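You operate a simulated robot arm through the tools that you are given. There is no shell and no other tool.

Carry out the task below with a simulated robot arm. There is one attempt and no reset: what you move stays moved.

## Task
Dip the blue keg and set its log knob to the litres.
Fine: the dip stick goes in up to its grip and back in the stick tube; shut the flip cap again.

It is judged by the outcome, as a careful person would: the job done as asked, and still so three seconds after it is handed in. It fails if anything else is knocked over, pushed out of place, dropped, spilled or broken. Lids that push on must go on centred and level and be pressed home; caps that screw on are set level and turned clockwise until they are tight.

## Robot
A 7-joint arm with a two-finger parallel gripper, fixed in place. Base frame: the origin is on the floor under the middle of its stand, x ahead of it, y to its left, z up. Readings come in m, degrees, newtons and seconds.
It reaches about 1.091 m from its shoulder. Its first joint turns from -143.0 to 143.0 degrees. Payload 3 kg.
The tool frame sits at the grasp point between the pads (the TCP): z along the fingers, y along the line on which they close. The tips reach 0.03 m beyond it. The gripper opens to 0.094 m. The fingers are 0.028 m wide and 0.01 m thick; the gripper's body (0.05 by 0.096 m) begins 0.055 m behind the TCP.
Orientation is that of the tool frame in the base frame, as [roll, pitch, yaw] about the fixed x, y, z axes, in that order (R = Rz(yaw) Ry(pitch) Rx(roll)). With the fingers straight down and closing along the base's y, the tool's x points along the base's -x, its y along +y and its z along -z.

## Interface
- The arm moves only by the tool nudge_tool. Its argument "plan" is a list of rows, each an object (a shift or turn left out is 0, a gripper value left out holds the last) with "rot": the turn, a rotation vector about the tool's x, y, z in degrees, a list of three; "slide": the shift along the tool's x, y, z in cm, a list of three; "hand": the opening, from 0 (shut) to 1 (fully open). In form: [{"rot": [wx, wy, wz], "slide": [x, y, z], "hand": hand}, ...]. A call has 1 to 20 rows; each row shifts and turns the commanded pose from where the row before left it, along the tool's axes as they then stand. Rows are played at 5 a second. More than 0.05 m and 8.6 degrees between two rows, or a gripper value outside its range, and nothing of the call is played. Where a pose cannot be reached the arm comes as near as it can. A force on the tool above 40 N (or 10 N above the force at the start of the call, whichever is more), or a blocked arm, ends the call early, and 0.2 s more pass. The fingers move at their own pace (about 0.045 m/s each) and stop on an object; they squeeze with about 33 N. The grip force told is the motor's: it shows also when the fingers shut on nothing. Time passes only in rows, and 0.2 s behind the last, so rows that do not move let the fingers close. The reply holds the time, the measured pose of the TCP, the force on the tool along the base axes, the opening and the grip force, in the units named above and with some noise, with the torque about the TCP (base axes, N m) and any sound that the robot's microphone picked up.
- Cameras (640 x 400 px; columns grow to the right, rows downward): "scene" is fixed at [0.0554, 0.6403, 1.2971]; the picture's right is [-0.74, -0.67, 0.00], its down [-0.26, 0.29, -0.92] and it looks along [0.62, -0.68, -0.39] (base axes); focal length 214 px, centre (320, 200). "wrist" rides on the gripper at [0.076, 0.014, -0.103] in the tool frame; the picture's right is [-0.18, 0.98, 0.00], its down [-0.75, -0.14, -0.64] and it looks along [-0.63, -0.12, 0.77] (tool axes); focal length 243 px, centre (320, 200). There is no depth. A picture from a camera that has moved, and an enlarged one, comes with that camera's place and axes in the base frame and with its lens. The place of the scene camera against the robot may be out by one fixed shift of up to 0.018 m in any direction.
- grab_frame(camera): a new picture of that camera. It takes no simulated time.
- slide_trunk(by): moves the trunk up (or, below 0, down) by that many m; the arm rides with it, the base frame stays. It gives what a move gives, with no picture.
- inspect(camera, box): a new picture of the part [left, top, right, bottom] of that camera's present view, enlarged. It takes no simulated time.
- close_job(): hands the job in; it is judged then, once.

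Places have to be worked out from the pictures, the camera data and where the tool is seen. Open the gripper and draw the arm clear of the work before you hand the job in, unless the task says otherwise.

The tools are called after ">>>" as a command line: name --argument value ..., lists and objects as JSON in quotes. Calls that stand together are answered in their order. nudge_tool: Moves the arm, as the interface text tells. Its arguments: {"type":"object","properties":{"plan":{"type":"array"}},"required":["plan"]} The other tools are called the same way: slide_trunk (by) moves the trunk up or down; grab_frame (camera) takes a picture; inspect (camera, box) takes an enlarged picture of a part of a camera's view; close_job () hands the job in.

At the start:

```text
time_s: 0.0
tcp_pos: [0.568, -0.0057, 1.4255]
orientation: [180.0, 0.0, -179.9]
wrist_force: [-0.2, -1.0, -0.5]
torque: [0.0, 0.01, 0.01]
grip_width: 0.094
finger_force: 0.1
trunk travel left (down, up): [-0.203, 0.187]
```

scene: 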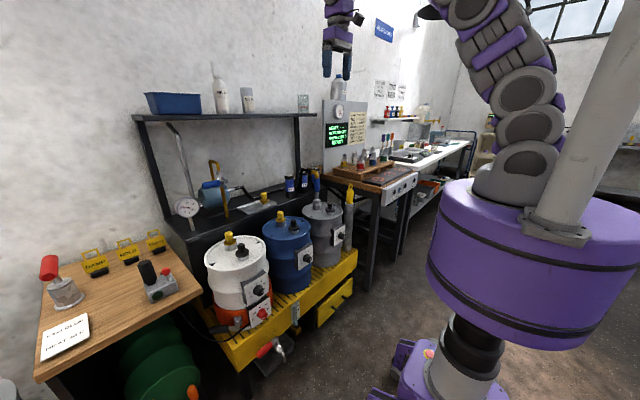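
wrist: 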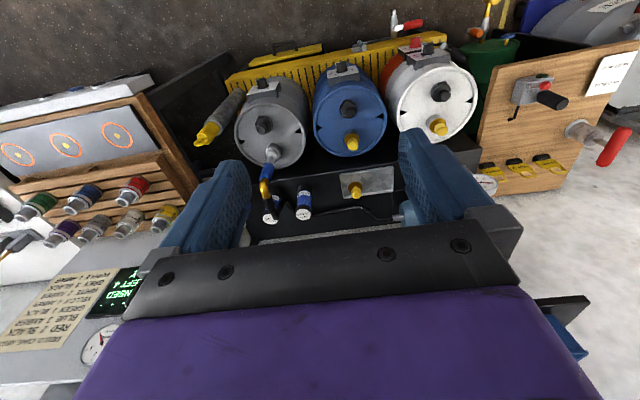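

I see three kegs (white, blue, grey) on a yellow sump pallet, and a tube with a yellow-gripped object beside the grey one. I'll enlarge several parts of both views before moving.

>>> inspect --camera "scene" --box '[190, 170, 370, 350]'

>>> inspect --camera "scene" --box '[250, 190, 360, 260]'

>>> inspect --camera "wrist" --box '[180, 40, 500, 240]'

>>> inspect --camera "scene" --box '[310, 80, 430, 200]'

```text
2.22 times, centred on (280, 260) of scene
camera zoom: at [0.0554, 0.6403, 1.2971], right [-0.74, -0.67, 0.0], down [-0.26, 0.29, -0.92], along [0.62, -0.68, -0.39], focal length 477 px, centre (409, 67)
```

zoom: 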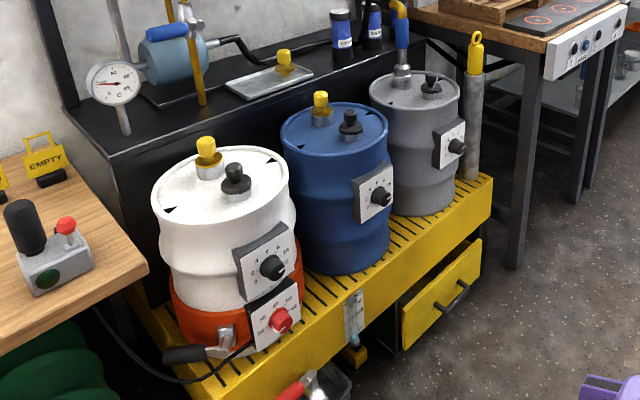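

```text
5.71 times, centred on (305, 225) of scene
camera zoom: at [0.0554, 0.6403, 1.2971], right [-0.74, -0.67, 0.0], down [-0.26, 0.29, -0.92], along [0.62, -0.68, -0.39], focal length 1226 px, centre (406, 57)
```

zoom: 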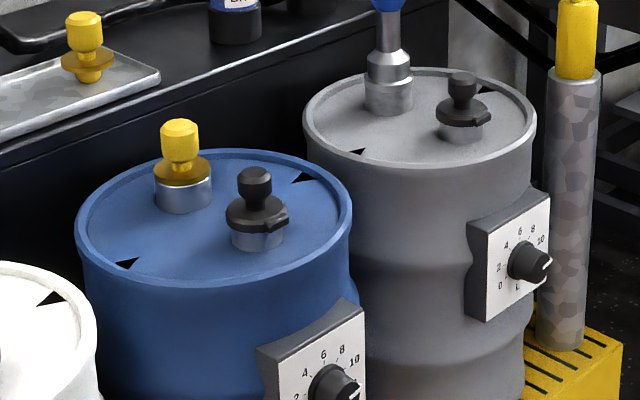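

```text
2.00 times, centred on (340, 140) of wrist
camera zoom: at [0.492, 0.0075, 1.528], right [0.18, 0.98, 0.0], down [0.75, -0.14, 0.64], along [0.63, -0.12, -0.77], focal length 485 px, centre (280, 320)
```

zoom: 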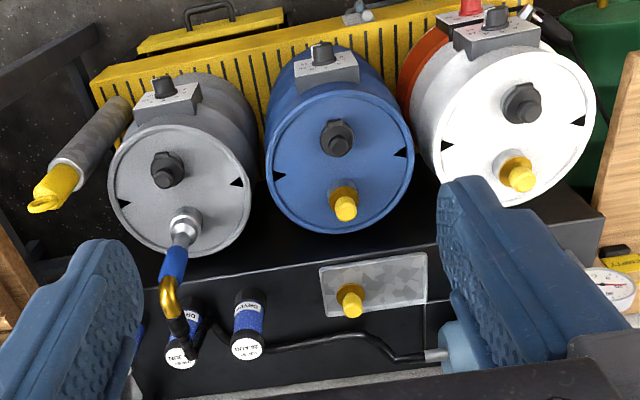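

```text
3.33 times, centred on (370, 140) of scene
camera zoom: at [0.0554, 0.6403, 1.2971], right [-0.74, -0.67, 0.0], down [-0.26, 0.29, -0.92], along [0.62, -0.68, -0.39], focal length 715 px, centre (153, 400)
```

zoom: 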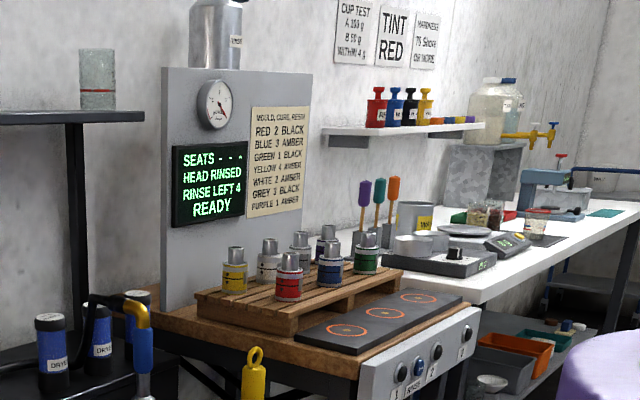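

The blue keg's black flip cap triangulates to roughly (0.76, 0.05, 0.78). I'll read the card on the wooden bench and look more closely at the stick tube and the blue keg's knob before going nearer.

>>> inspect --camera "scene" --box '[30, 300, 110, 370]'

>>> inspect --camera "scene" --box '[325, 170, 375, 280]'

>>> inspect --camera "scene" --box '[285, 230, 335, 280]'

>>> inspect --camera "wrist" --box '[180, 60, 290, 150]'

>>> inspect --camera "wrist" --box '[300, 40, 400, 180]'

```text
5.71 times, centred on (70, 335) of scene
camera zoom: at [0.0554, 0.6403, 1.2971], right [-0.74, -0.67, 0.0], down [-0.26, 0.29, -0.92], along [0.62, -0.68, -0.39], focal length 1226 px, centre (1749, -571)
```

zoom: 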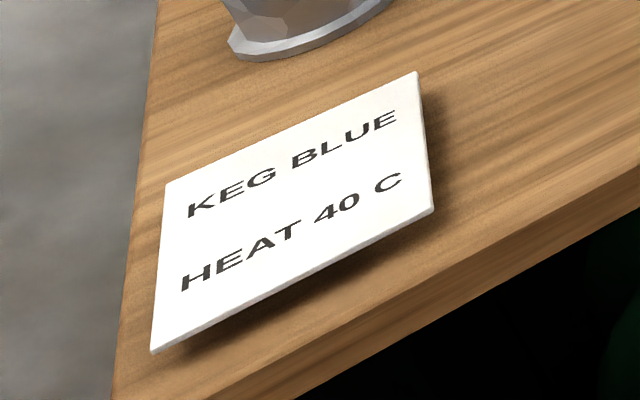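

```text
3.64 times, centred on (350, 225) of scene
camera zoom: at [0.0554, 0.6403, 1.2971], right [-0.74, -0.67, 0.0], down [-0.26, 0.29, -0.92], along [0.62, -0.68, -0.39], focal length 780 px, centre (211, 109)
```

zoom: 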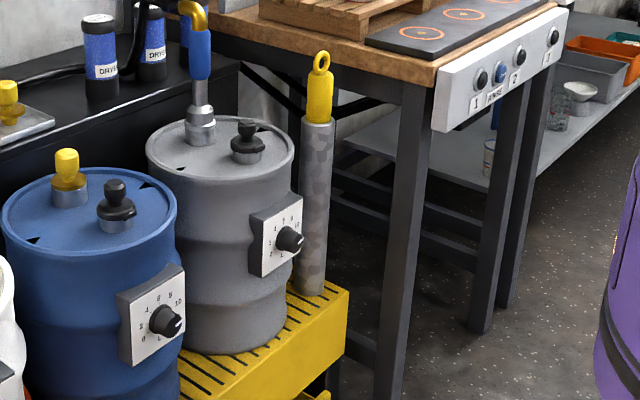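

```text
8.00 times, centred on (310, 255) of scene
camera zoom: at [0.0554, 0.6403, 1.2971], right [-0.74, -0.67, 0.0], down [-0.26, 0.29, -0.92], along [0.62, -0.68, -0.39], focal length 1716 px, centre (400, -240)
```

zoom: 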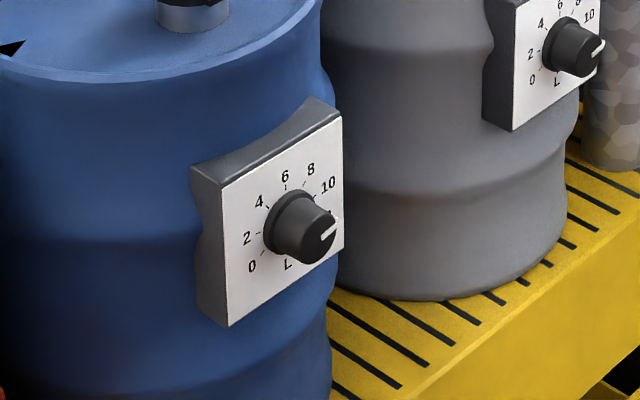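

```text
4.44 times, centred on (235, 105) of wrist
camera zoom: at [0.492, 0.0075, 1.528], right [0.18, 0.98, 0.0], down [0.75, -0.14, 0.64], along [0.63, -0.12, -0.77], focal length 1078 px, centre (698, 622)
```

zoom: 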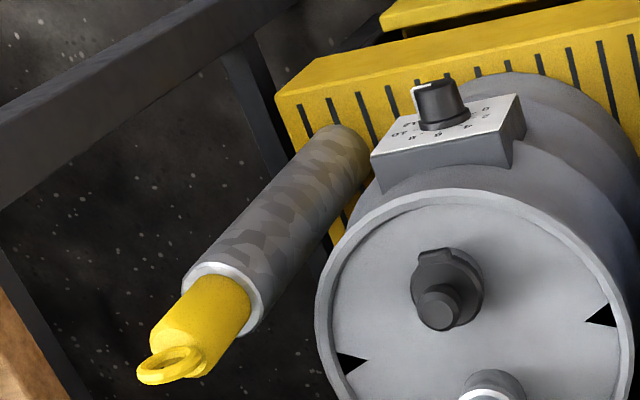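

```text
2.86 times, centred on (350, 110) of wrist
camera zoom: at [0.492, 0.0075, 1.528], right [0.18, 0.98, 0.0], down [0.75, -0.14, 0.64], along [0.63, -0.12, -0.77], focal length 693 px, centre (234, 457)
```

zoom: 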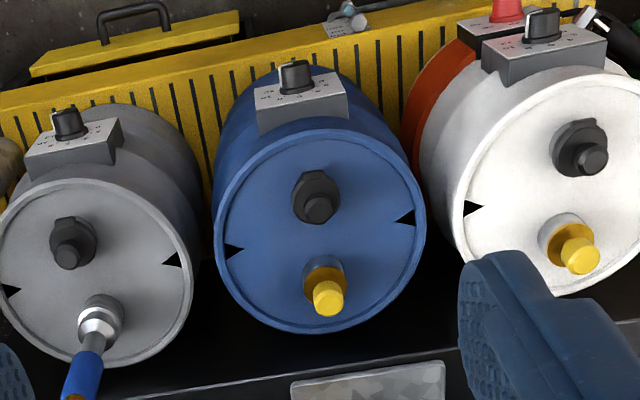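

The card concerns heating, not this job. The log knob runs 0–12 and is now past 10, and the stick tube stands at the right end of the pallet. I'll lower the tool for a close view of the blue keg's lid, staying above everything.

>>> nudge_tool --plan '[{"slide": [-0.65, 0.7, 4.06]}, {"slide": [-0.65, 0.7, 4.06]}, {"slide": [-0.65, 0.7, 4.06]}, {"slide": [-0.65, 0.7, 4.06]}, {"slide": [-0.65, 0.7, 4.06]}, {"slide": [-0.65, 0.7, 4.06]}, {"slide": [-0.65, 0.7, 4.06]}, {"slide": [-0.65, 0.7, 4.06]}]'

>>> grab_frame --camera "wrist"

>>> grab_frame --camera "scene"

```text
time_s: 1.8
tcp_pos: [0.6197, 0.0522, 1.1021]
orientation: [-179.9, -0.2, -179.9]
wrist_force: [-0.8, -0.3, -0.5]
torque: [-0.02, 0.03, 0.01]
grip_width: 0.094
finger_force: 0.0
trunk travel left (down, up): [-0.203, 0.187]
```

```text
taken
camera wrist: at [0.5431, 0.0669, 1.206], right [0.18, 0.98, 0.0], down [0.75, -0.14, 0.64], along [0.63, -0.12, -0.77], focal length 243 px, centre (320, 200)
```

wrist: 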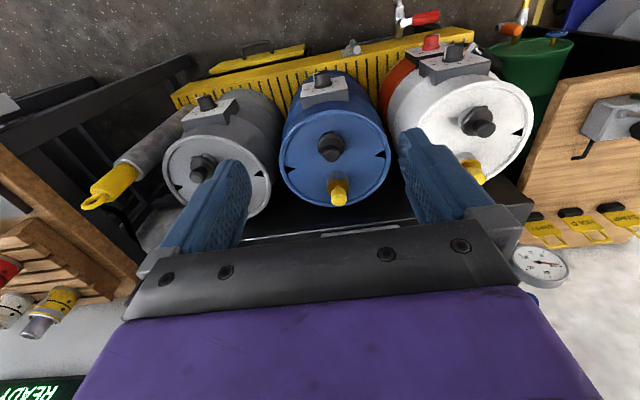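

```text
taken
```

scene: 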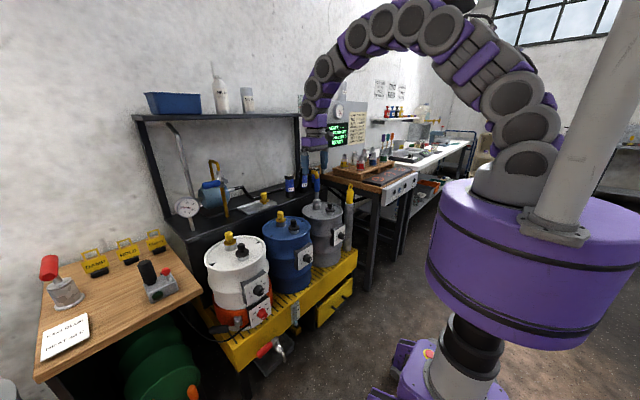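

The move went as commanded. Now I'll zoom in on the blue keg's cap and on the stick tube from here.

>>> inspect --camera "wrist" --box '[280, 60, 400, 210]'

>>> inspect --camera "wrist" --box '[310, 125, 355, 165]'

>>> inspect --camera "wrist" --box '[70, 90, 290, 220]'

>>> inspect --camera "wrist" --box '[290, 65, 360, 115]'

```text
2.67 times, centred on (340, 135) of wrist
camera zoom: at [0.5431, 0.0669, 1.206], right [0.18, 0.98, 0.0], down [0.75, -0.14, 0.64], along [0.63, -0.12, -0.77], focal length 647 px, centre (267, 373)
```

zoom: 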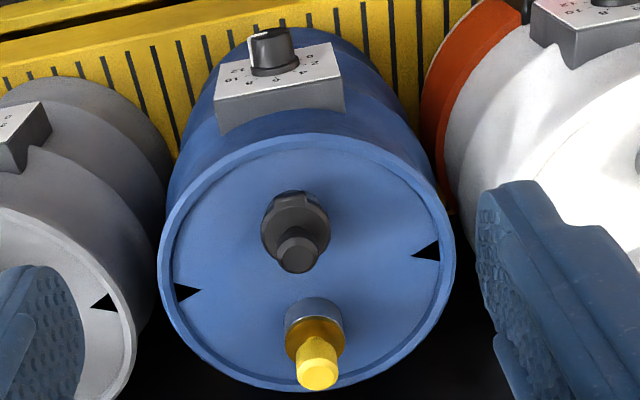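

```text
10.00 times, centred on (332, 145) of wrist
camera zoom: at [0.5431, 0.0669, 1.206], right [0.18, 0.98, 0.0], down [0.75, -0.14, 0.64], along [0.63, -0.12, -0.77], focal length 2426 px, centre (195, 750)
```

zoom: 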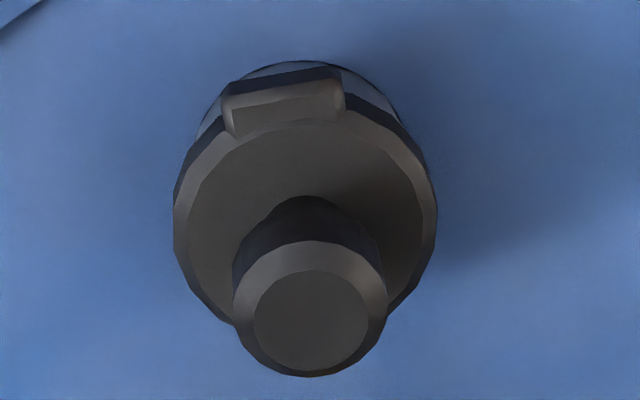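

```text
2.91 times, centred on (180, 155) of wrist
camera zoom: at [0.5431, 0.0669, 1.206], right [0.18, 0.98, 0.0], down [0.75, -0.14, 0.64], along [0.63, -0.12, -0.77], focal length 706 px, centre (727, 331)
```

zoom: 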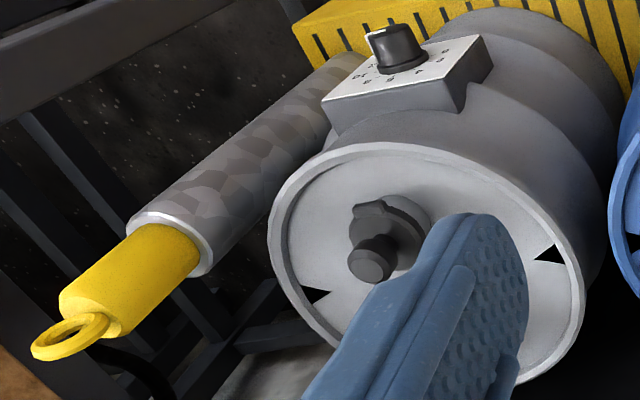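

```text
8.00 times, centred on (325, 90) of wrist
camera zoom: at [0.5431, 0.0669, 1.206], right [0.18, 0.98, 0.0], down [0.75, -0.14, 0.64], along [0.63, -0.12, -0.77], focal length 1941 px, centre (280, 1080)
```

zoom: 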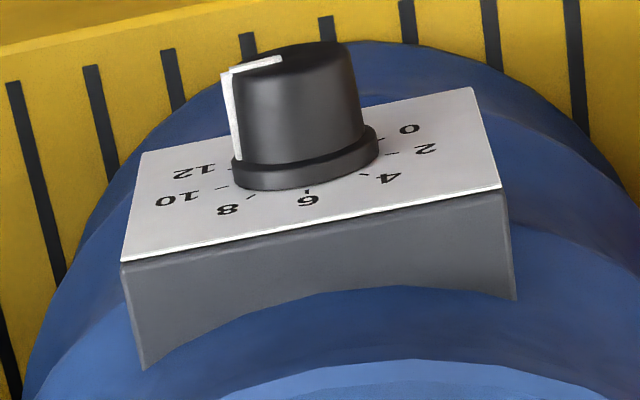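

I'll look at the flip cap from the scene camera's side view to tell whether the block on its near edge is a hinge or a thumb lip.

>>> inspect --camera "scene" --box '[275, 210, 315, 240]'

>>> inspect --camera "scene" --box '[225, 235, 265, 265]'

>>> inspect --camera "scene" --box '[310, 190, 350, 220]'

>>> inspect --camera "wrist" --box '[455, 100, 505, 140]'

```text
13.33 times, centred on (295, 225) of scene
camera zoom: at [0.0554, 0.6403, 1.2971], right [-0.74, -0.67, 0.0], down [-0.26, 0.29, -0.92], along [0.62, -0.68, -0.39], focal length 2860 px, centre (653, -133)
```

zoom: 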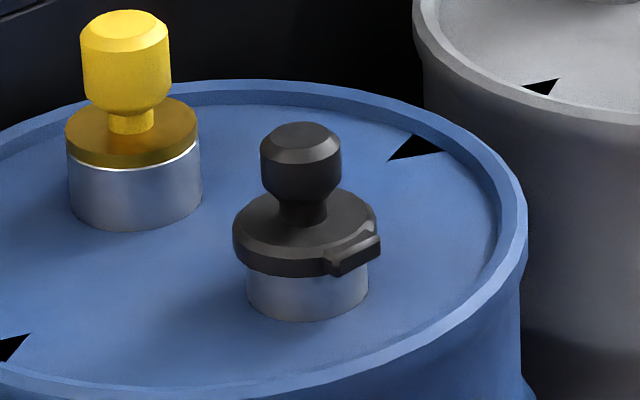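

```text
13.33 times, centred on (245, 250) of scene
camera zoom: at [0.0554, 0.6403, 1.2971], right [-0.74, -0.67, 0.0], down [-0.26, 0.29, -0.92], along [0.62, -0.68, -0.39], focal length 2860 px, centre (1320, -467)
```

zoom: 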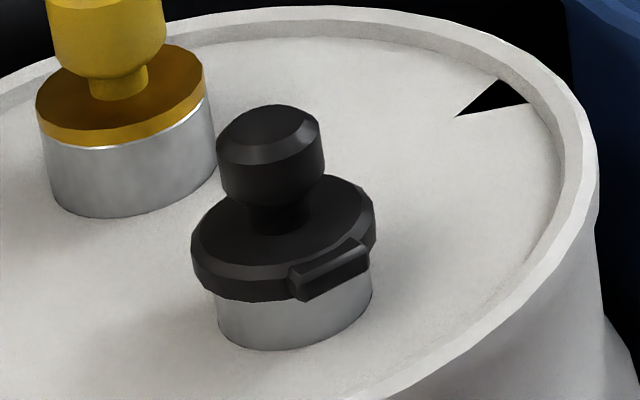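

```text
13.33 times, centred on (330, 205) of scene
camera zoom: at [0.0554, 0.6403, 1.2971], right [-0.74, -0.67, 0.0], down [-0.26, 0.29, -0.92], along [0.62, -0.68, -0.39], focal length 2860 px, centre (187, 133)
```

zoom: 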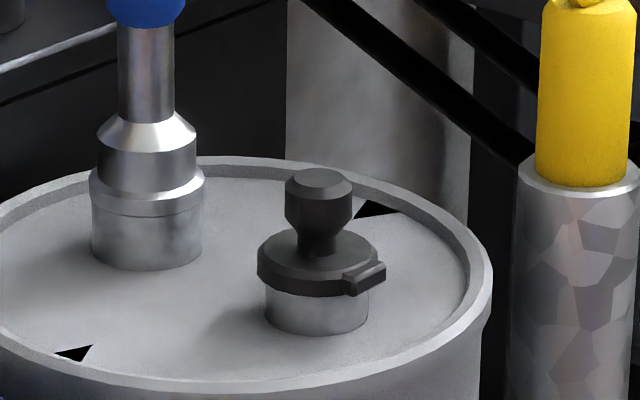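

```text
10.00 times, centred on (480, 120) of wrist
camera zoom: at [0.5431, 0.0669, 1.206], right [0.18, 0.98, 0.0], down [0.75, -0.14, 0.64], along [0.63, -0.12, -0.77], focal length 2426 px, centre (-1280, 1000)
```

zoom: 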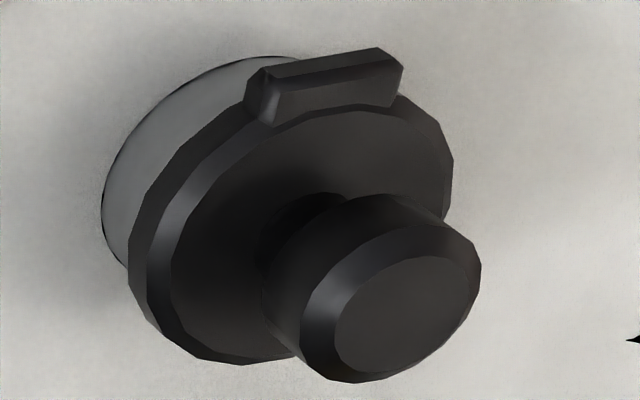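

The block looks like a hinge or lip on the -x edge of the cap, with a roughly 29 mm round knob on a neck above it. Its top is at about (0.757, 0.047, 0.83). I'll move above it with the fingers open in y, stopping well above, and check from both cameras.

>>> nudge_tool --plan '[{"slide": [-3.4, -0.1, 2.0]}, {"slide": [-3.4, -0.1, 2.0]}, {"slide": [-3.4, -0.1, 2.0]}, {"slide": [-3.5, -0.1, 2.0]}, {"slide": [0, 0, 3.0]}, {"slide": [0, 0, 3.0]}, {}]'

>>> grab_frame --camera "wrist"

>>> inspect --camera "scene" --box '[250, 140, 370, 260]'

```text
time_s: 3.4
tcp_pos: [0.7577, 0.0447, 0.9599]
orientation: [-179.9, 0.2, -180.0]
wrist_force: [0.2, -0.3, 0.5]
torque: [-0.01, 0.03, 0.0]
grip_width: 0.094
finger_force: 0.1
trunk travel left (down, up): [-0.203, 0.187]
```

```text
taken
camera wrist: at [0.6803, 0.0593, 1.0634], right [0.18, 0.98, 0.0], down [0.75, -0.14, 0.64], along [0.63, -0.12, -0.77], focal length 243 px, centre (320, 200)
```

wrist: 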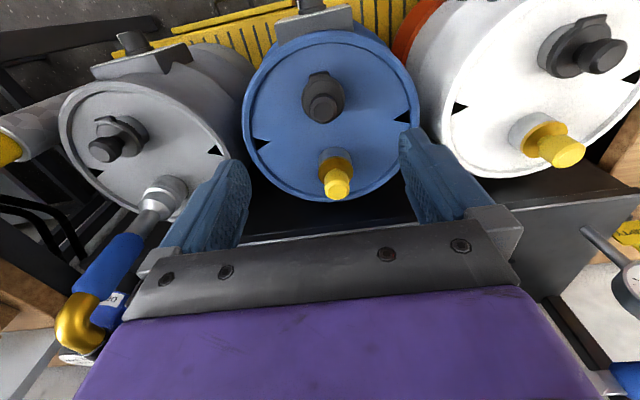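

```text
3.33 times, centred on (310, 200) of scene
camera zoom: at [0.0554, 0.6403, 1.2971], right [-0.74, -0.67, 0.0], down [-0.26, 0.29, -0.92], along [0.62, -0.68, -0.39], focal length 715 px, centre (353, 200)
```

zoom: 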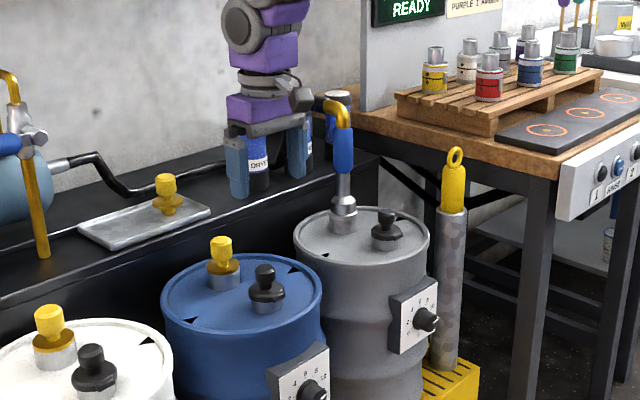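

The scene camera projection of the fingertips agrees within a few mm with the reported pose. I'll zoom in on the cap from here for an accurate fix.

>>> inspect --camera "wrist" --box '[290, 60, 360, 125]'

>>> inspect --camera "scene" --box '[270, 180, 320, 240]'

>>> inspect --camera "wrist" --box '[230, 20, 440, 210]'

```text
6.15 times, centred on (325, 92) of wrist
camera zoom: at [0.6803, 0.0593, 1.0634], right [0.18, 0.98, 0.0], down [0.75, -0.14, 0.64], along [0.63, -0.12, -0.77], focal length 1493 px, centre (289, 862)
```

zoom: 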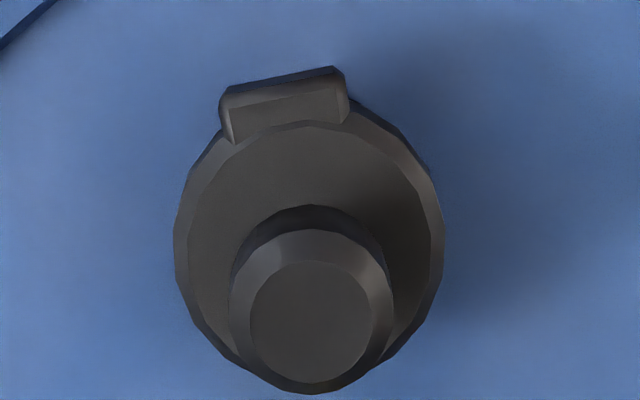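

```text
6.67 times, centred on (295, 210) of scene
camera zoom: at [0.0554, 0.6403, 1.2971], right [-0.74, -0.67, 0.0], down [-0.26, 0.29, -0.92], along [0.62, -0.68, -0.39], focal length 1430 px, centre (487, 133)
```

zoom: 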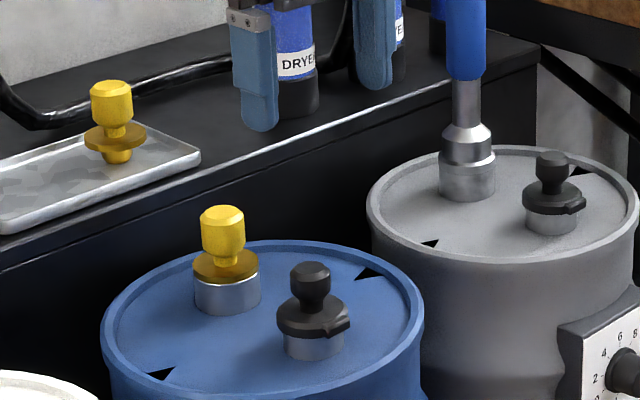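

```text
2.11 times, centred on (335, 115) of wrist
camera zoom: at [0.6803, 0.0593, 1.0634], right [0.18, 0.98, 0.0], down [0.75, -0.14, 0.64], along [0.63, -0.12, -0.77], focal length 511 px, centre (288, 379)
```

zoom: 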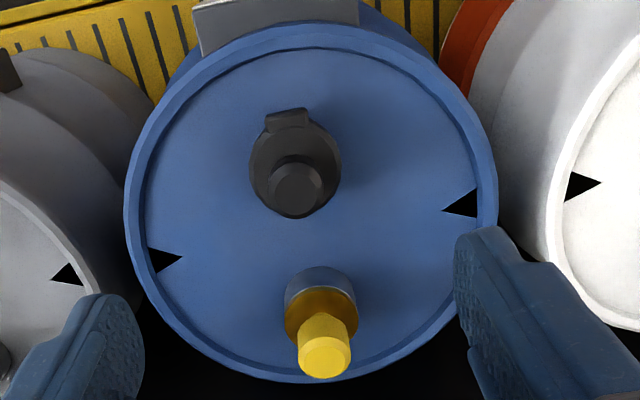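

Triangulating from three wrist views puts the knob's top at about (0.771, 0.046, 0.802), with the block exactly on the -x side at x≈0.746. I'll centre over the knob and descend until the tips are about level with its head, still open.

>>> nudge_tool --plan '[{"slide": [-1.2, 0.1, 2.0]}, {"slide": [0, 0, 3.0]}, {"slide": [0, 0, 3.0]}, {"slide": [0, 0, 2.0]}, {"slide": [0, 0, 1.5]}, {}]'

>>> grab_frame --camera "wrist"

>>> inspect --camera "scene" --box '[265, 180, 325, 240]'

```text
time_s: 4.8
tcp_pos: [0.7534, 0.0451, 0.868]
orientation: [-179.9, 0.0, -180.0]
wrist_force: [-0.9, -0.4, 0.8]
torque: [0.0, -0.02, 0.02]
grip_width: 0.0937
finger_force: 0.0
out of reach, approached as far as the arm can: row 1, 2, 3, 4, 5
trunk travel left (down, up): [-0.203, 0.187]
```

```text
taken
camera wrist: at [0.6762, 0.06, 0.9716], right [0.18, 0.98, 0.0], down [0.75, -0.14, 0.64], along [0.63, -0.12, -0.77], focal length 243 px, centre (320, 200)
```

wrist: 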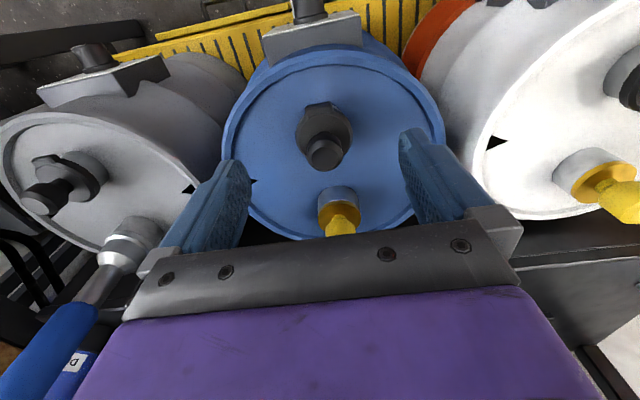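

```text
6.67 times, centred on (295, 210) of scene
camera zoom: at [0.0554, 0.6403, 1.2971], right [-0.74, -0.67, 0.0], down [-0.26, 0.29, -0.92], along [0.62, -0.68, -0.39], focal length 1430 px, centre (487, 133)
```

zoom: 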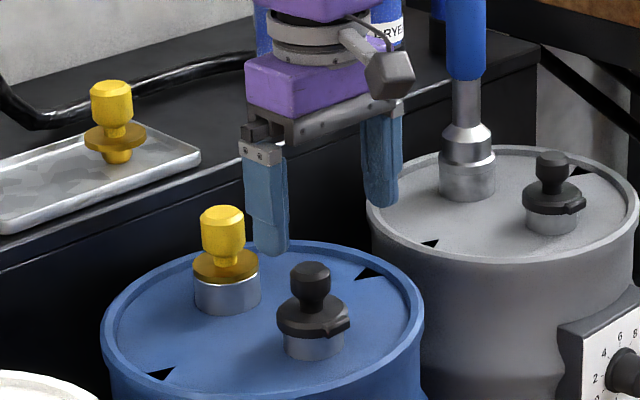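

The reach is limited at this trunk height. I'll raise the tool well clear first, then lower the trunk so the arm can get down to the lid level.

>>> nudge_tool --plan '[{"slide": [0, 0, -4]}, {"slide": [0, 0, -4]}, {"slide": [0, 0, -4]}, {"slide": [0, 0, -4]}, {"slide": [0, 0, -4]}, {"slide": [0, 0, -4]}, {}]'

```text
time_s: 6.4
tcp_pos: [0.7481, 0.0439, 1.1073]
orientation: [180.0, 0.1, -180.0]
wrist_force: [-1.6, 0.5, 0.7]
torque: [0.0, 0.02, -0.02]
grip_width: 0.0943
finger_force: 0.0
trunk travel left (down, up): [-0.203, 0.187]
```

The tool is at z=1.107, so lowering the trunk by 0.19 m would leave the tips near 0.89, well above the knob's top at 0.80.

>>> slide_trunk --by -0.19

>>> grab_frame --camera "scene"

>>> grab_frame --camera "wrist"

```text
time_s: 8.5
tcp_pos: [0.7484, 0.0438, 0.9177]
orientation: [180.0, 0.1, -179.9]
wrist_force: [-0.9, 0.8, -0.9]
torque: [0.0, 0.02, 0.02]
grip_width: 0.094
finger_force: 0.1
trunk travel left (down, up): [-0.013, 0.377]
```

```text
taken
```

scene: 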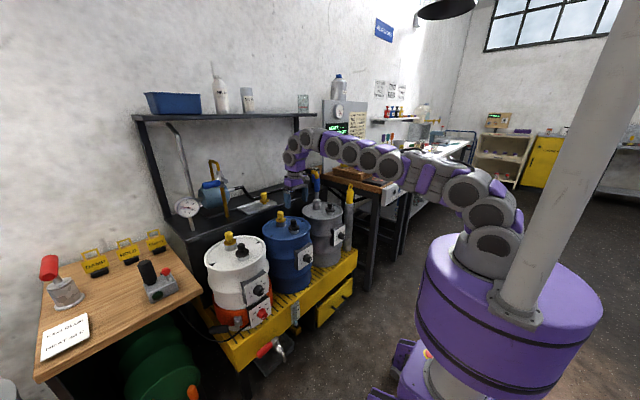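

```text
taken
camera wrist: at [0.6713, 0.0583, 1.022], right [0.18, 0.98, 0.0], down [0.75, -0.14, 0.64], along [0.63, -0.12, -0.77], focal length 243 px, centre (320, 200)
```

wrist: 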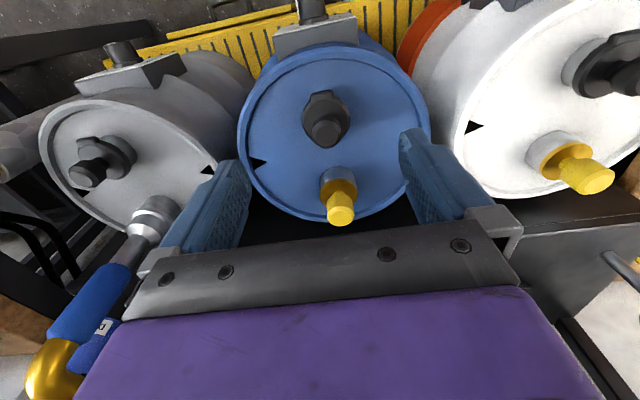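

The trunk is down and the tool is at z=0.918. I'll centre over the knob at (0.770, 0.046) and descend so the tips are just at the knob's top, then check again.

>>> nudge_tool --plan '[{"slide": [-1.1, 0.1, 1.6]}, {"slide": [-1.1, 0.1, 1.6]}, {"slide": [0, 0, 1.8]}, {"slide": [0, 0, 1.7]}, {"slide": [0, 0, 1.5]}, {}]'

>>> grab_frame --camera "wrist"

>>> inspect --camera "scene" --box '[265, 190, 325, 250]'

```text
time_s: 9.9
tcp_pos: [0.7588, 0.0471, 0.8358]
orientation: [-180.0, 0.1, 180.0]
wrist_force: [-0.3, 0.5, 0.1]
torque: [0.0, 0.02, 0.0]
grip_width: 0.0941
finger_force: 0.0
out of reach, approached as far as the arm can: row 2
trunk travel left (down, up): [-0.013, 0.377]
```

```text
taken
camera wrist: at [0.6823, 0.0596, 0.9388], right [0.18, 0.98, 0.0], down [0.75, -0.14, 0.64], along [0.63, -0.12, -0.77], focal length 243 px, centre (320, 200)
```

wrist: 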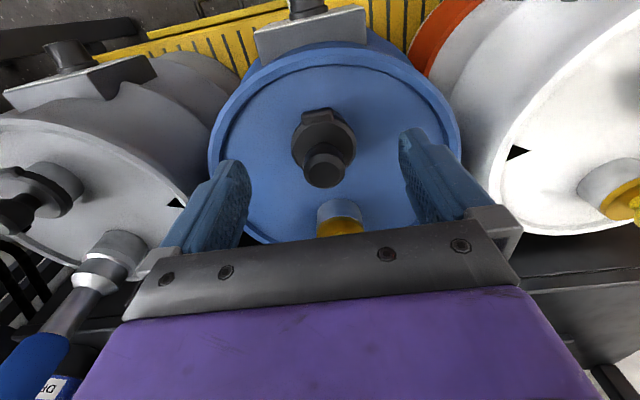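

```text
6.67 times, centred on (295, 220) of scene
camera zoom: at [0.0554, 0.6403, 1.2971], right [-0.74, -0.67, 0.0], down [-0.26, 0.29, -0.92], along [0.62, -0.68, -0.39], focal length 1430 px, centre (487, 67)
```

zoom: 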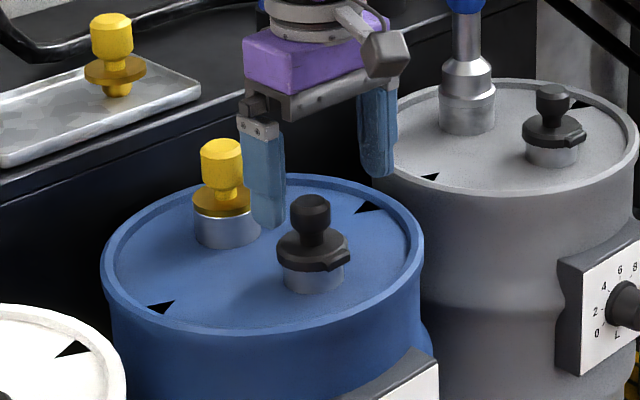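

Straight down, the arm tops out near x≈0.76. Tilting the fingers forward about y brings the wrist back and extends the reach, so I'll tilt by about 20° here, clear of the knob, and move toward the grasp point.

>>> nudge_tool --plan '[{"rot": [0, -7, 0]}, {"rot": [0, -7, 0]}, {"rot": [0, -6, 0]}, {}]'

>>> grab_frame --camera "wrist"

```text
time_s: 10.9
tcp_pos: [0.7586, 0.0443, 0.8351]
orientation: [-180.0, 20.2, -180.0]
wrist_force: [0.4, 0.6, 0.3]
torque: [0.0, -0.04, 0.02]
grip_width: 0.0938
finger_force: 0.1
trunk travel left (down, up): [-0.013, 0.377]
```

```text
taken
camera wrist: at [0.6518, 0.0581, 0.9057], right [0.17, 0.98, 0.06], down [0.49, -0.14, 0.86], along [0.86, -0.12, -0.5], focal length 243 px, centre (320, 200)
```

wrist: 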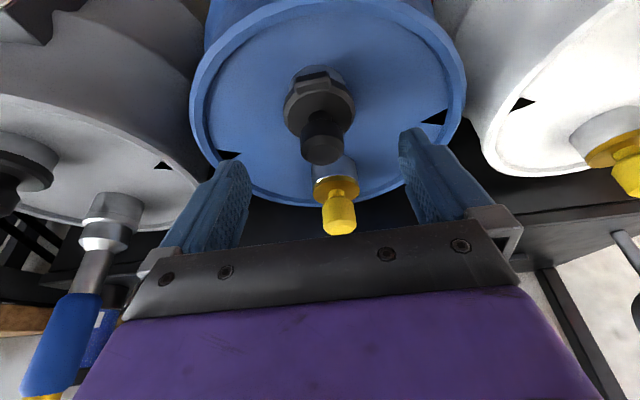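

Tilt is done at pitch 20°. Now I'll move so the last 2 cm of the fingers straddle the knob's head, with TCP near (0.764, 0.046, 0.812).

>>> nudge_tool --plan '[{"slide": [0.15, 0.05, 0.9]}, {"slide": [0.1, 0.05, 0.8]}, {"slide": [0.1, 0, 0.7]}, {}]'

>>> grab_frame --camera "wrist"

>>> inspect --camera "scene" --box '[270, 200, 320, 250]'

```text
time_s: 11.9
tcp_pos: [0.764, 0.0462, 0.8113]
orientation: [-179.9, 20.0, -180.0]
wrist_force: [0.1, 0.6, 0.0]
torque: [0.02, -0.02, 0.02]
grip_width: 0.0939
finger_force: 0.2
trunk travel left (down, up): [-0.013, 0.377]
```

```text
taken
camera wrist: at [0.6567, 0.0602, 0.8815], right [0.17, 0.98, 0.06], down [0.49, -0.14, 0.86], along [0.86, -0.12, -0.5], focal length 243 px, centre (320, 200)
```

wrist: 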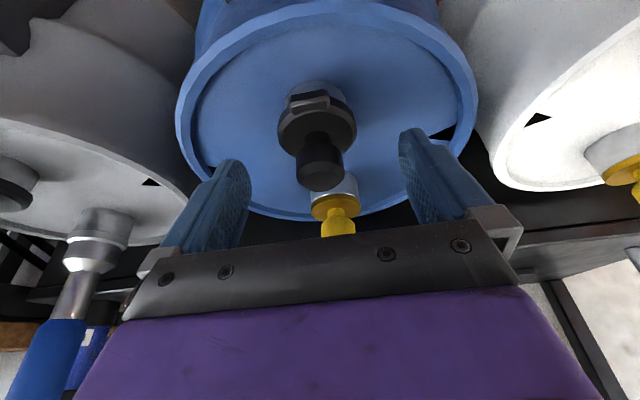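

```text
8.00 times, centred on (295, 225) of scene
camera zoom: at [0.0554, 0.6403, 1.2971], right [-0.74, -0.67, 0.0], down [-0.26, 0.29, -0.92], along [0.62, -0.68, -0.39], focal length 1716 px, centre (520, 0)
```

zoom: 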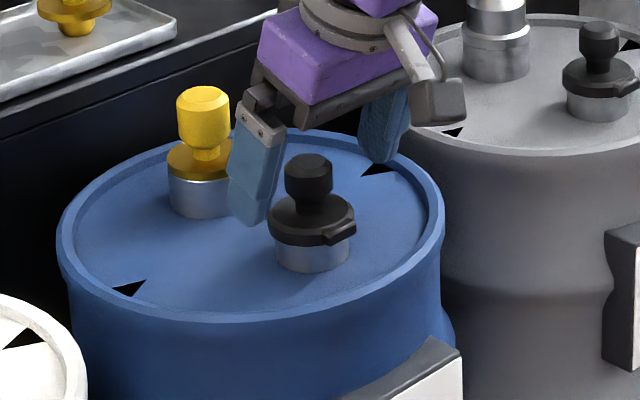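

The knob's head now lies between the pads, centred in the wrist view. I'll close on it gently and check the grip width, expecting about 29 mm.

>>> nudge_tool --plan '[{"hand": 0.4}, {"hand": 0.4}, {"hand": 0.0}, {"hand": 0.0}, {"hand": 0.0}]'

>>> grab_frame --camera "wrist"

>>> inspect --camera "scene" --box '[270, 200, 320, 250]'

```text
time_s: 13.1
tcp_pos: [0.7646, 0.0461, 0.8111]
orientation: [180.0, 19.9, 180.0]
wrist_force: [0.2, -2.8, 0.3]
torque: [0.15, 0.0, -0.1]
grip_width: 0.0298
finger_force: 37.1
trunk travel left (down, up): [-0.013, 0.377]
```

```text
taken
camera wrist: at [0.6567, 0.0593, 0.8816], right [0.17, 0.98, 0.06], down [0.49, -0.14, 0.86], along [0.86, -0.12, -0.5], focal length 243 px, centre (320, 200)
```

wrist: 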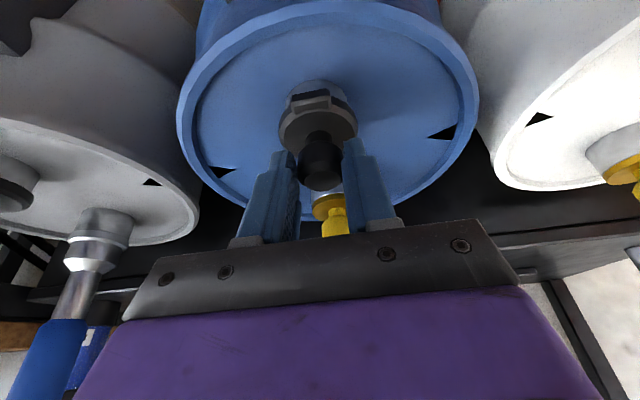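

```text
8.00 times, centred on (295, 225) of scene
camera zoom: at [0.0554, 0.6403, 1.2971], right [-0.74, -0.67, 0.0], down [-0.26, 0.29, -0.92], along [0.62, -0.68, -0.39], focal length 1716 px, centre (520, 0)
```

zoom: 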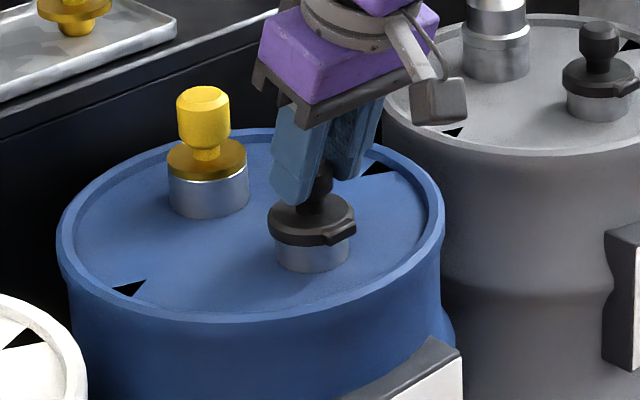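

Grip is firm at 29.8 mm. I'll lift straight up a mere 2 mm and read the forces, to learn which side the hinge is on.

>>> nudge_tool --plan '[{"slide": [-0.034, 0, -0.094]}, {"slide": [-0.034, 0, -0.094]}, {}]'

>>> inspect --camera "scene" --box '[280, 210, 315, 245]'

```text
time_s: 13.9
tcp_pos: [0.7631, 0.0449, 0.8095]
orientation: [-179.8, 19.9, 180.0]
wrist_force: [2.3, 0.4, -19.4]
torque: [0.45, -0.92, -0.03]
grip_width: 0.0294
finger_force: 45.6
trunk travel left (down, up): [-0.013, 0.377]
```

```text
11.43 times, centred on (298, 228) of scene
camera zoom: at [0.0554, 0.6403, 1.2971], right [-0.74, -0.67, 0.0], down [-0.26, 0.29, -0.92], along [0.62, -0.68, -0.39], focal length 2451 px, centre (577, -114)
```

zoom: 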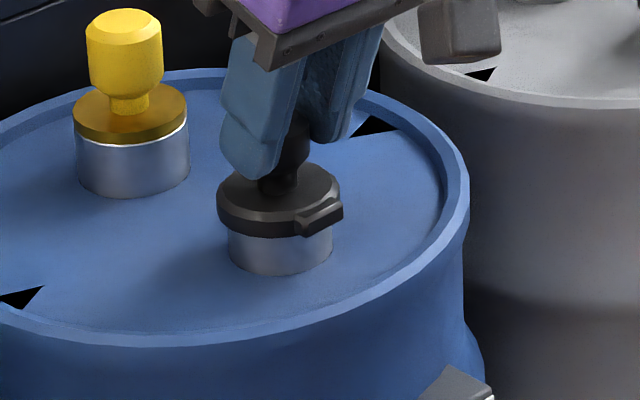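

The lift met 19 N with a torque placing the resistance on the -x side of the grip, so the block is the hinge at x≈0.746. I'll now swing the tool in an arc about that hinge axis, in small steps.

>>> nudge_tool --plan '[{"rot": [0, -3, 0], "slide": [0.165, 0, -0.16]}, {"rot": [0, -3, 0], "slide": [0.165, 0, -0.16]}, {"rot": [0, -3, 0], "slide": [0.165, 0, -0.16]}, {}]'

>>> inspect --camera "scene" --box '[280, 210, 315, 245]'

>>> grab_frame --camera "wrist"

```text
time_s: 14.9
tcp_pos: [0.7547, 0.0448, 0.813]
orientation: [-179.9, 28.6, 180.0]
wrist_force: [-6.0, -1.6, -31.3]
torque: [0.28, 0.14, 0.02]
grip_width: 0.0295
finger_force: 45.5
trunk travel left (down, up): [-0.013, 0.377]
```

```text
11.43 times, centred on (298, 228) of scene
camera zoom: at [0.0554, 0.6403, 1.2971], right [-0.74, -0.67, 0.0], down [-0.26, 0.29, -0.92], along [0.62, -0.68, -0.39], focal length 2451 px, centre (577, -114)
```

zoom: 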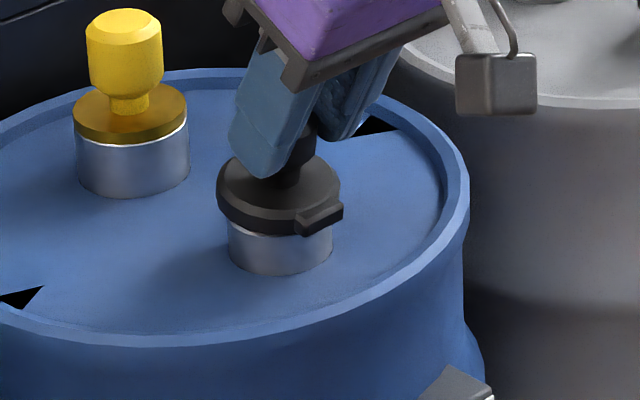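

```text
taken
camera wrist: at [0.6387, 0.0593, 0.8672], right [0.16, 0.98, 0.09], down [0.35, -0.14, 0.93], along [0.92, -0.12, -0.37], focal length 243 px, centre (320, 200)
```

wrist: 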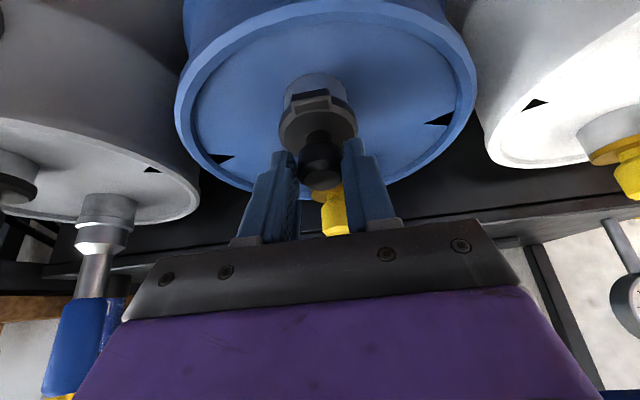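

The cap's far edge is lifting about the -x hinge, but I'm pulling about 2–3 mm too high (31 N). I'll relax downward slightly and continue the arc.

>>> nudge_tool --plan '[{"slide": [0.16, 0, 0.2]}, {"rot": [0, -4, 0], "slide": [0.22, 0, -0.19]}, {"rot": [0, -4, 0], "slide": [0.22, 0, -0.19]}, {}]'

>>> inspect --camera "scene" --box '[280, 210, 315, 245]'

```text
time_s: 15.9
tcp_pos: [0.7499, 0.0438, 0.8138]
orientation: [-180.0, 37.0, 179.9]
wrist_force: [-25.6, -0.1, -15.0]
torque: [0.31, 1.49, 0.13]
grip_width: 0.0296
finger_force: 44.8
trunk travel left (down, up): [-0.013, 0.377]
```

```text
11.43 times, centred on (298, 228) of scene
camera zoom: at [0.0554, 0.6403, 1.2971], right [-0.74, -0.67, 0.0], down [-0.26, 0.29, -0.92], along [0.62, -0.68, -0.39], focal length 2451 px, centre (577, -114)
```

zoom: 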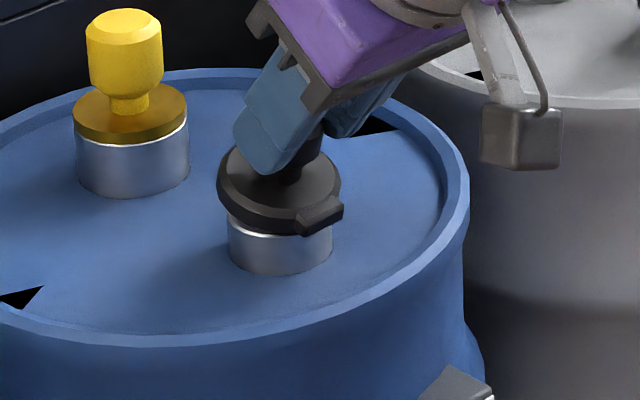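

The cap is swinging open (about 17°). The tool is being pulled to -x (26 N), so the true hinge sits a bit lower than I assumed. I'll correct toward -x and go on with a slightly larger radius.

>>> nudge_tool --plan '[{"slide": [0.29, 0, -0.03]}, {"rot": [0, -4, 0], "slide": [0.28, 0, -0.2]}, {"rot": [0, -4, 0], "slide": [0.28, 0, -0.2]}, {"rot": [0, -4, 0], "slide": [0.28, 0, -0.2]}, {}]'

>>> inspect --camera "scene" --box '[280, 210, 315, 245]'

```text
time_s: 17.1
tcp_pos: [0.7385, 0.0459, 0.8138]
orientation: [179.9, 49.3, -179.9]
wrist_force: [-12.9, -4.6, 3.4]
torque: [-0.47, 0.69, -0.16]
grip_width: 0.0295
finger_force: 44.9
trunk travel left (down, up): [-0.013, 0.377]
```

```text
11.43 times, centred on (298, 228) of scene
camera zoom: at [0.0554, 0.6403, 1.2971], right [-0.74, -0.67, 0.0], down [-0.26, 0.29, -0.92], along [0.62, -0.68, -0.39], focal length 2451 px, centre (577, -114)
```

zoom: 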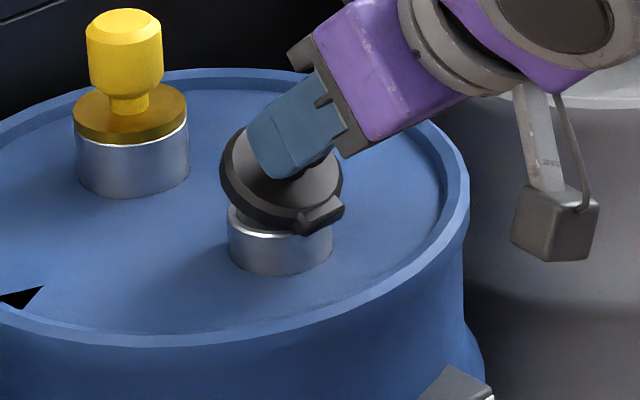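

About 29° open with lower force. Fitting the arc gives the hinge at about (0.745, z 0.760). I'll continue with the refined radius up to about 69° tilt.

>>> nudge_tool --plan '[{"slide": [0.06, -0.03, -0.1]}, {"rot": [0, -4, 0], "slide": [0.3, 0, -0.24]}, {"rot": [0, -4, 0], "slide": [0.3, 0, -0.24]}, {"rot": [0, -4, 0], "slide": [0.3, 0, -0.24]}, {"rot": [0, -4, 0], "slide": [0.3, 0, -0.24]}, {"rot": [0, -4, 0], "slide": [0.3, 0, -0.24]}, {}]'

>>> inspect --camera "scene" --box '[275, 205, 320, 250]'

>>> grab_frame --camera "wrist"

```text
time_s: 18.7
tcp_pos: [0.7194, 0.0454, 0.8066]
orientation: [-179.8, 69.1, -179.8]
wrist_force: [15.6, 2.7, 3.7]
torque: [0.16, -0.86, 0.28]
grip_width: 0.0294
finger_force: 45.5
trunk travel left (down, up): [-0.013, 0.377]
```

```text
8.89 times, centred on (298, 228) of scene
camera zoom: at [0.0554, 0.6403, 1.2971], right [-0.74, -0.67, 0.0], down [-0.26, 0.29, -0.92], along [0.62, -0.68, -0.39], focal length 1906 px, centre (520, -44)
```

zoom: 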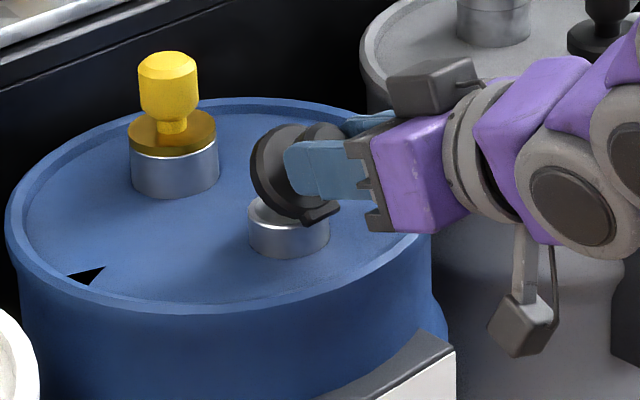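

```text
taken
camera wrist: at [0.596, 0.0591, 0.7727], right [0.07, 0.98, 0.17], down [-0.33, -0.14, 0.93], along [0.94, -0.12, 0.32], focal length 243 px, centre (320, 200)
```

wrist: 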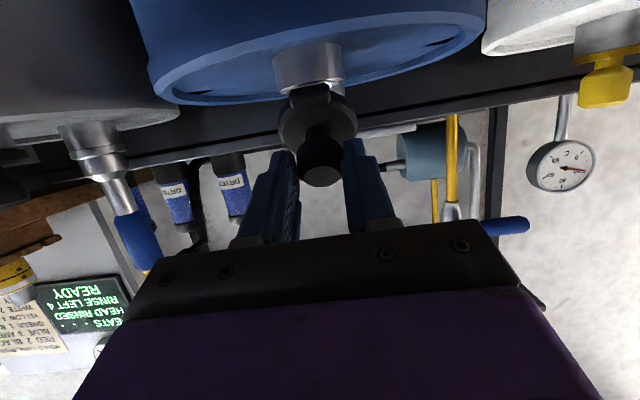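

The cap is about 49° open and still firmly held. I'll correct a little to +x and continue 12° more; beyond that the wrist camera would approach the log knob, so I'll reassess there.

>>> nudge_tool --plan '[{"slide": [-0.08, 0.02, 0.11]}, {"rot": [0, -4, 0], "slide": [0.3, 0, -0.24]}, {"rot": [0, -4, 0], "slide": [0.3, 0, -0.24]}, {"rot": [0, -4, 0], "slide": [0.3, 0, -0.24]}, {}]'

>>> inspect --camera "scene" --box '[275, 205, 335, 265]'

```text
time_s: 19.9
tcp_pos: [0.7101, 0.0442, 0.7996]
orientation: [-179.5, 80.9, -179.6]
wrist_force: [-7.2, -0.1, -2.5]
torque: [0.33, 0.36, 0.27]
grip_width: 0.0294
finger_force: 44.9
trunk travel left (down, up): [-0.013, 0.377]
```

```text
6.67 times, centred on (305, 235) of scene
camera zoom: at [0.0554, 0.6403, 1.2971], right [-0.74, -0.67, 0.0], down [-0.26, 0.29, -0.92], along [0.62, -0.68, -0.39], focal length 1430 px, centre (420, -33)
```

zoom: 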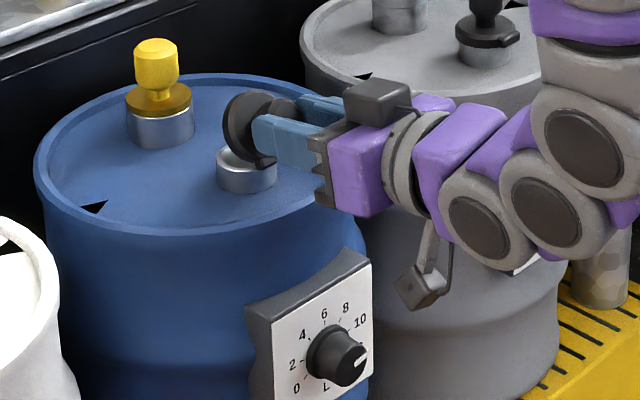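

The cap is about 61° open. From here I'll keep the tool's tilt and only follow the arc in translation, letting the round knob pivot between the pads, so the camera stays clear of the log knob.

>>> nudge_tool --plan '[{"slide": [0.03, 0, -0.07]}, {"slide": [0.255, 0, -0.35]}, {"slide": [0.29, 0, -0.32]}, {"slide": [0.32, 0, -0.29]}, {}]'

>>> inspect --camera "scene" --box '[275, 205, 335, 265]'

```text
time_s: 21.1
tcp_pos: [0.6986, 0.0456, 0.7955]
orientation: [179.9, 81.2, 179.7]
wrist_force: [16.2, -4.7, 19.3]
torque: [0.07, -1.52, 0.05]
grip_width: 0.0294
finger_force: 45.2
trunk travel left (down, up): [-0.013, 0.377]
```

```text
6.67 times, centred on (305, 235) of scene
camera zoom: at [0.0554, 0.6403, 1.2971], right [-0.74, -0.67, 0.0], down [-0.26, 0.29, -0.92], along [0.62, -0.68, -0.39], focal length 1430 px, centre (420, -33)
```

zoom: 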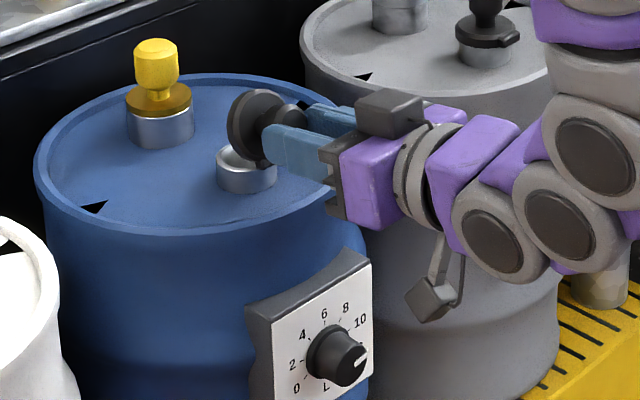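

Force rose to 25 N. I'll look closely at how the knob sits between the fingers before deciding.

>>> inspect --camera "scene" --box '[290, 210, 315, 235]'

>>> grab_frame --camera "wrist"

```text
16.00 times, centred on (302, 222) of scene
camera zoom: at [0.0554, 0.6403, 1.2971], right [-0.74, -0.67, 0.0], down [-0.26, 0.29, -0.92], along [0.62, -0.68, -0.39], focal length 3432 px, centre (600, -160)
```

zoom: 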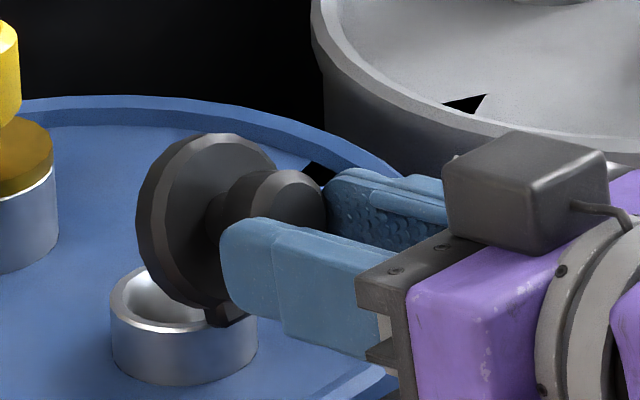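

```text
taken
camera wrist: at [0.5862, 0.0593, 0.7365], right [0.03, 0.98, 0.18], down [-0.52, -0.14, 0.84], along [0.85, -0.12, 0.51], focal length 243 px, centre (320, 200)
```

wrist: 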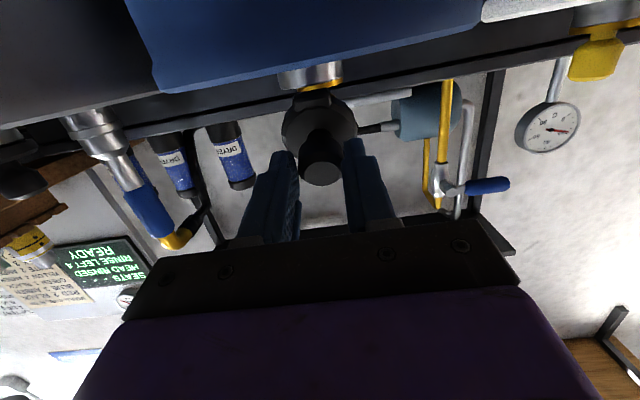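

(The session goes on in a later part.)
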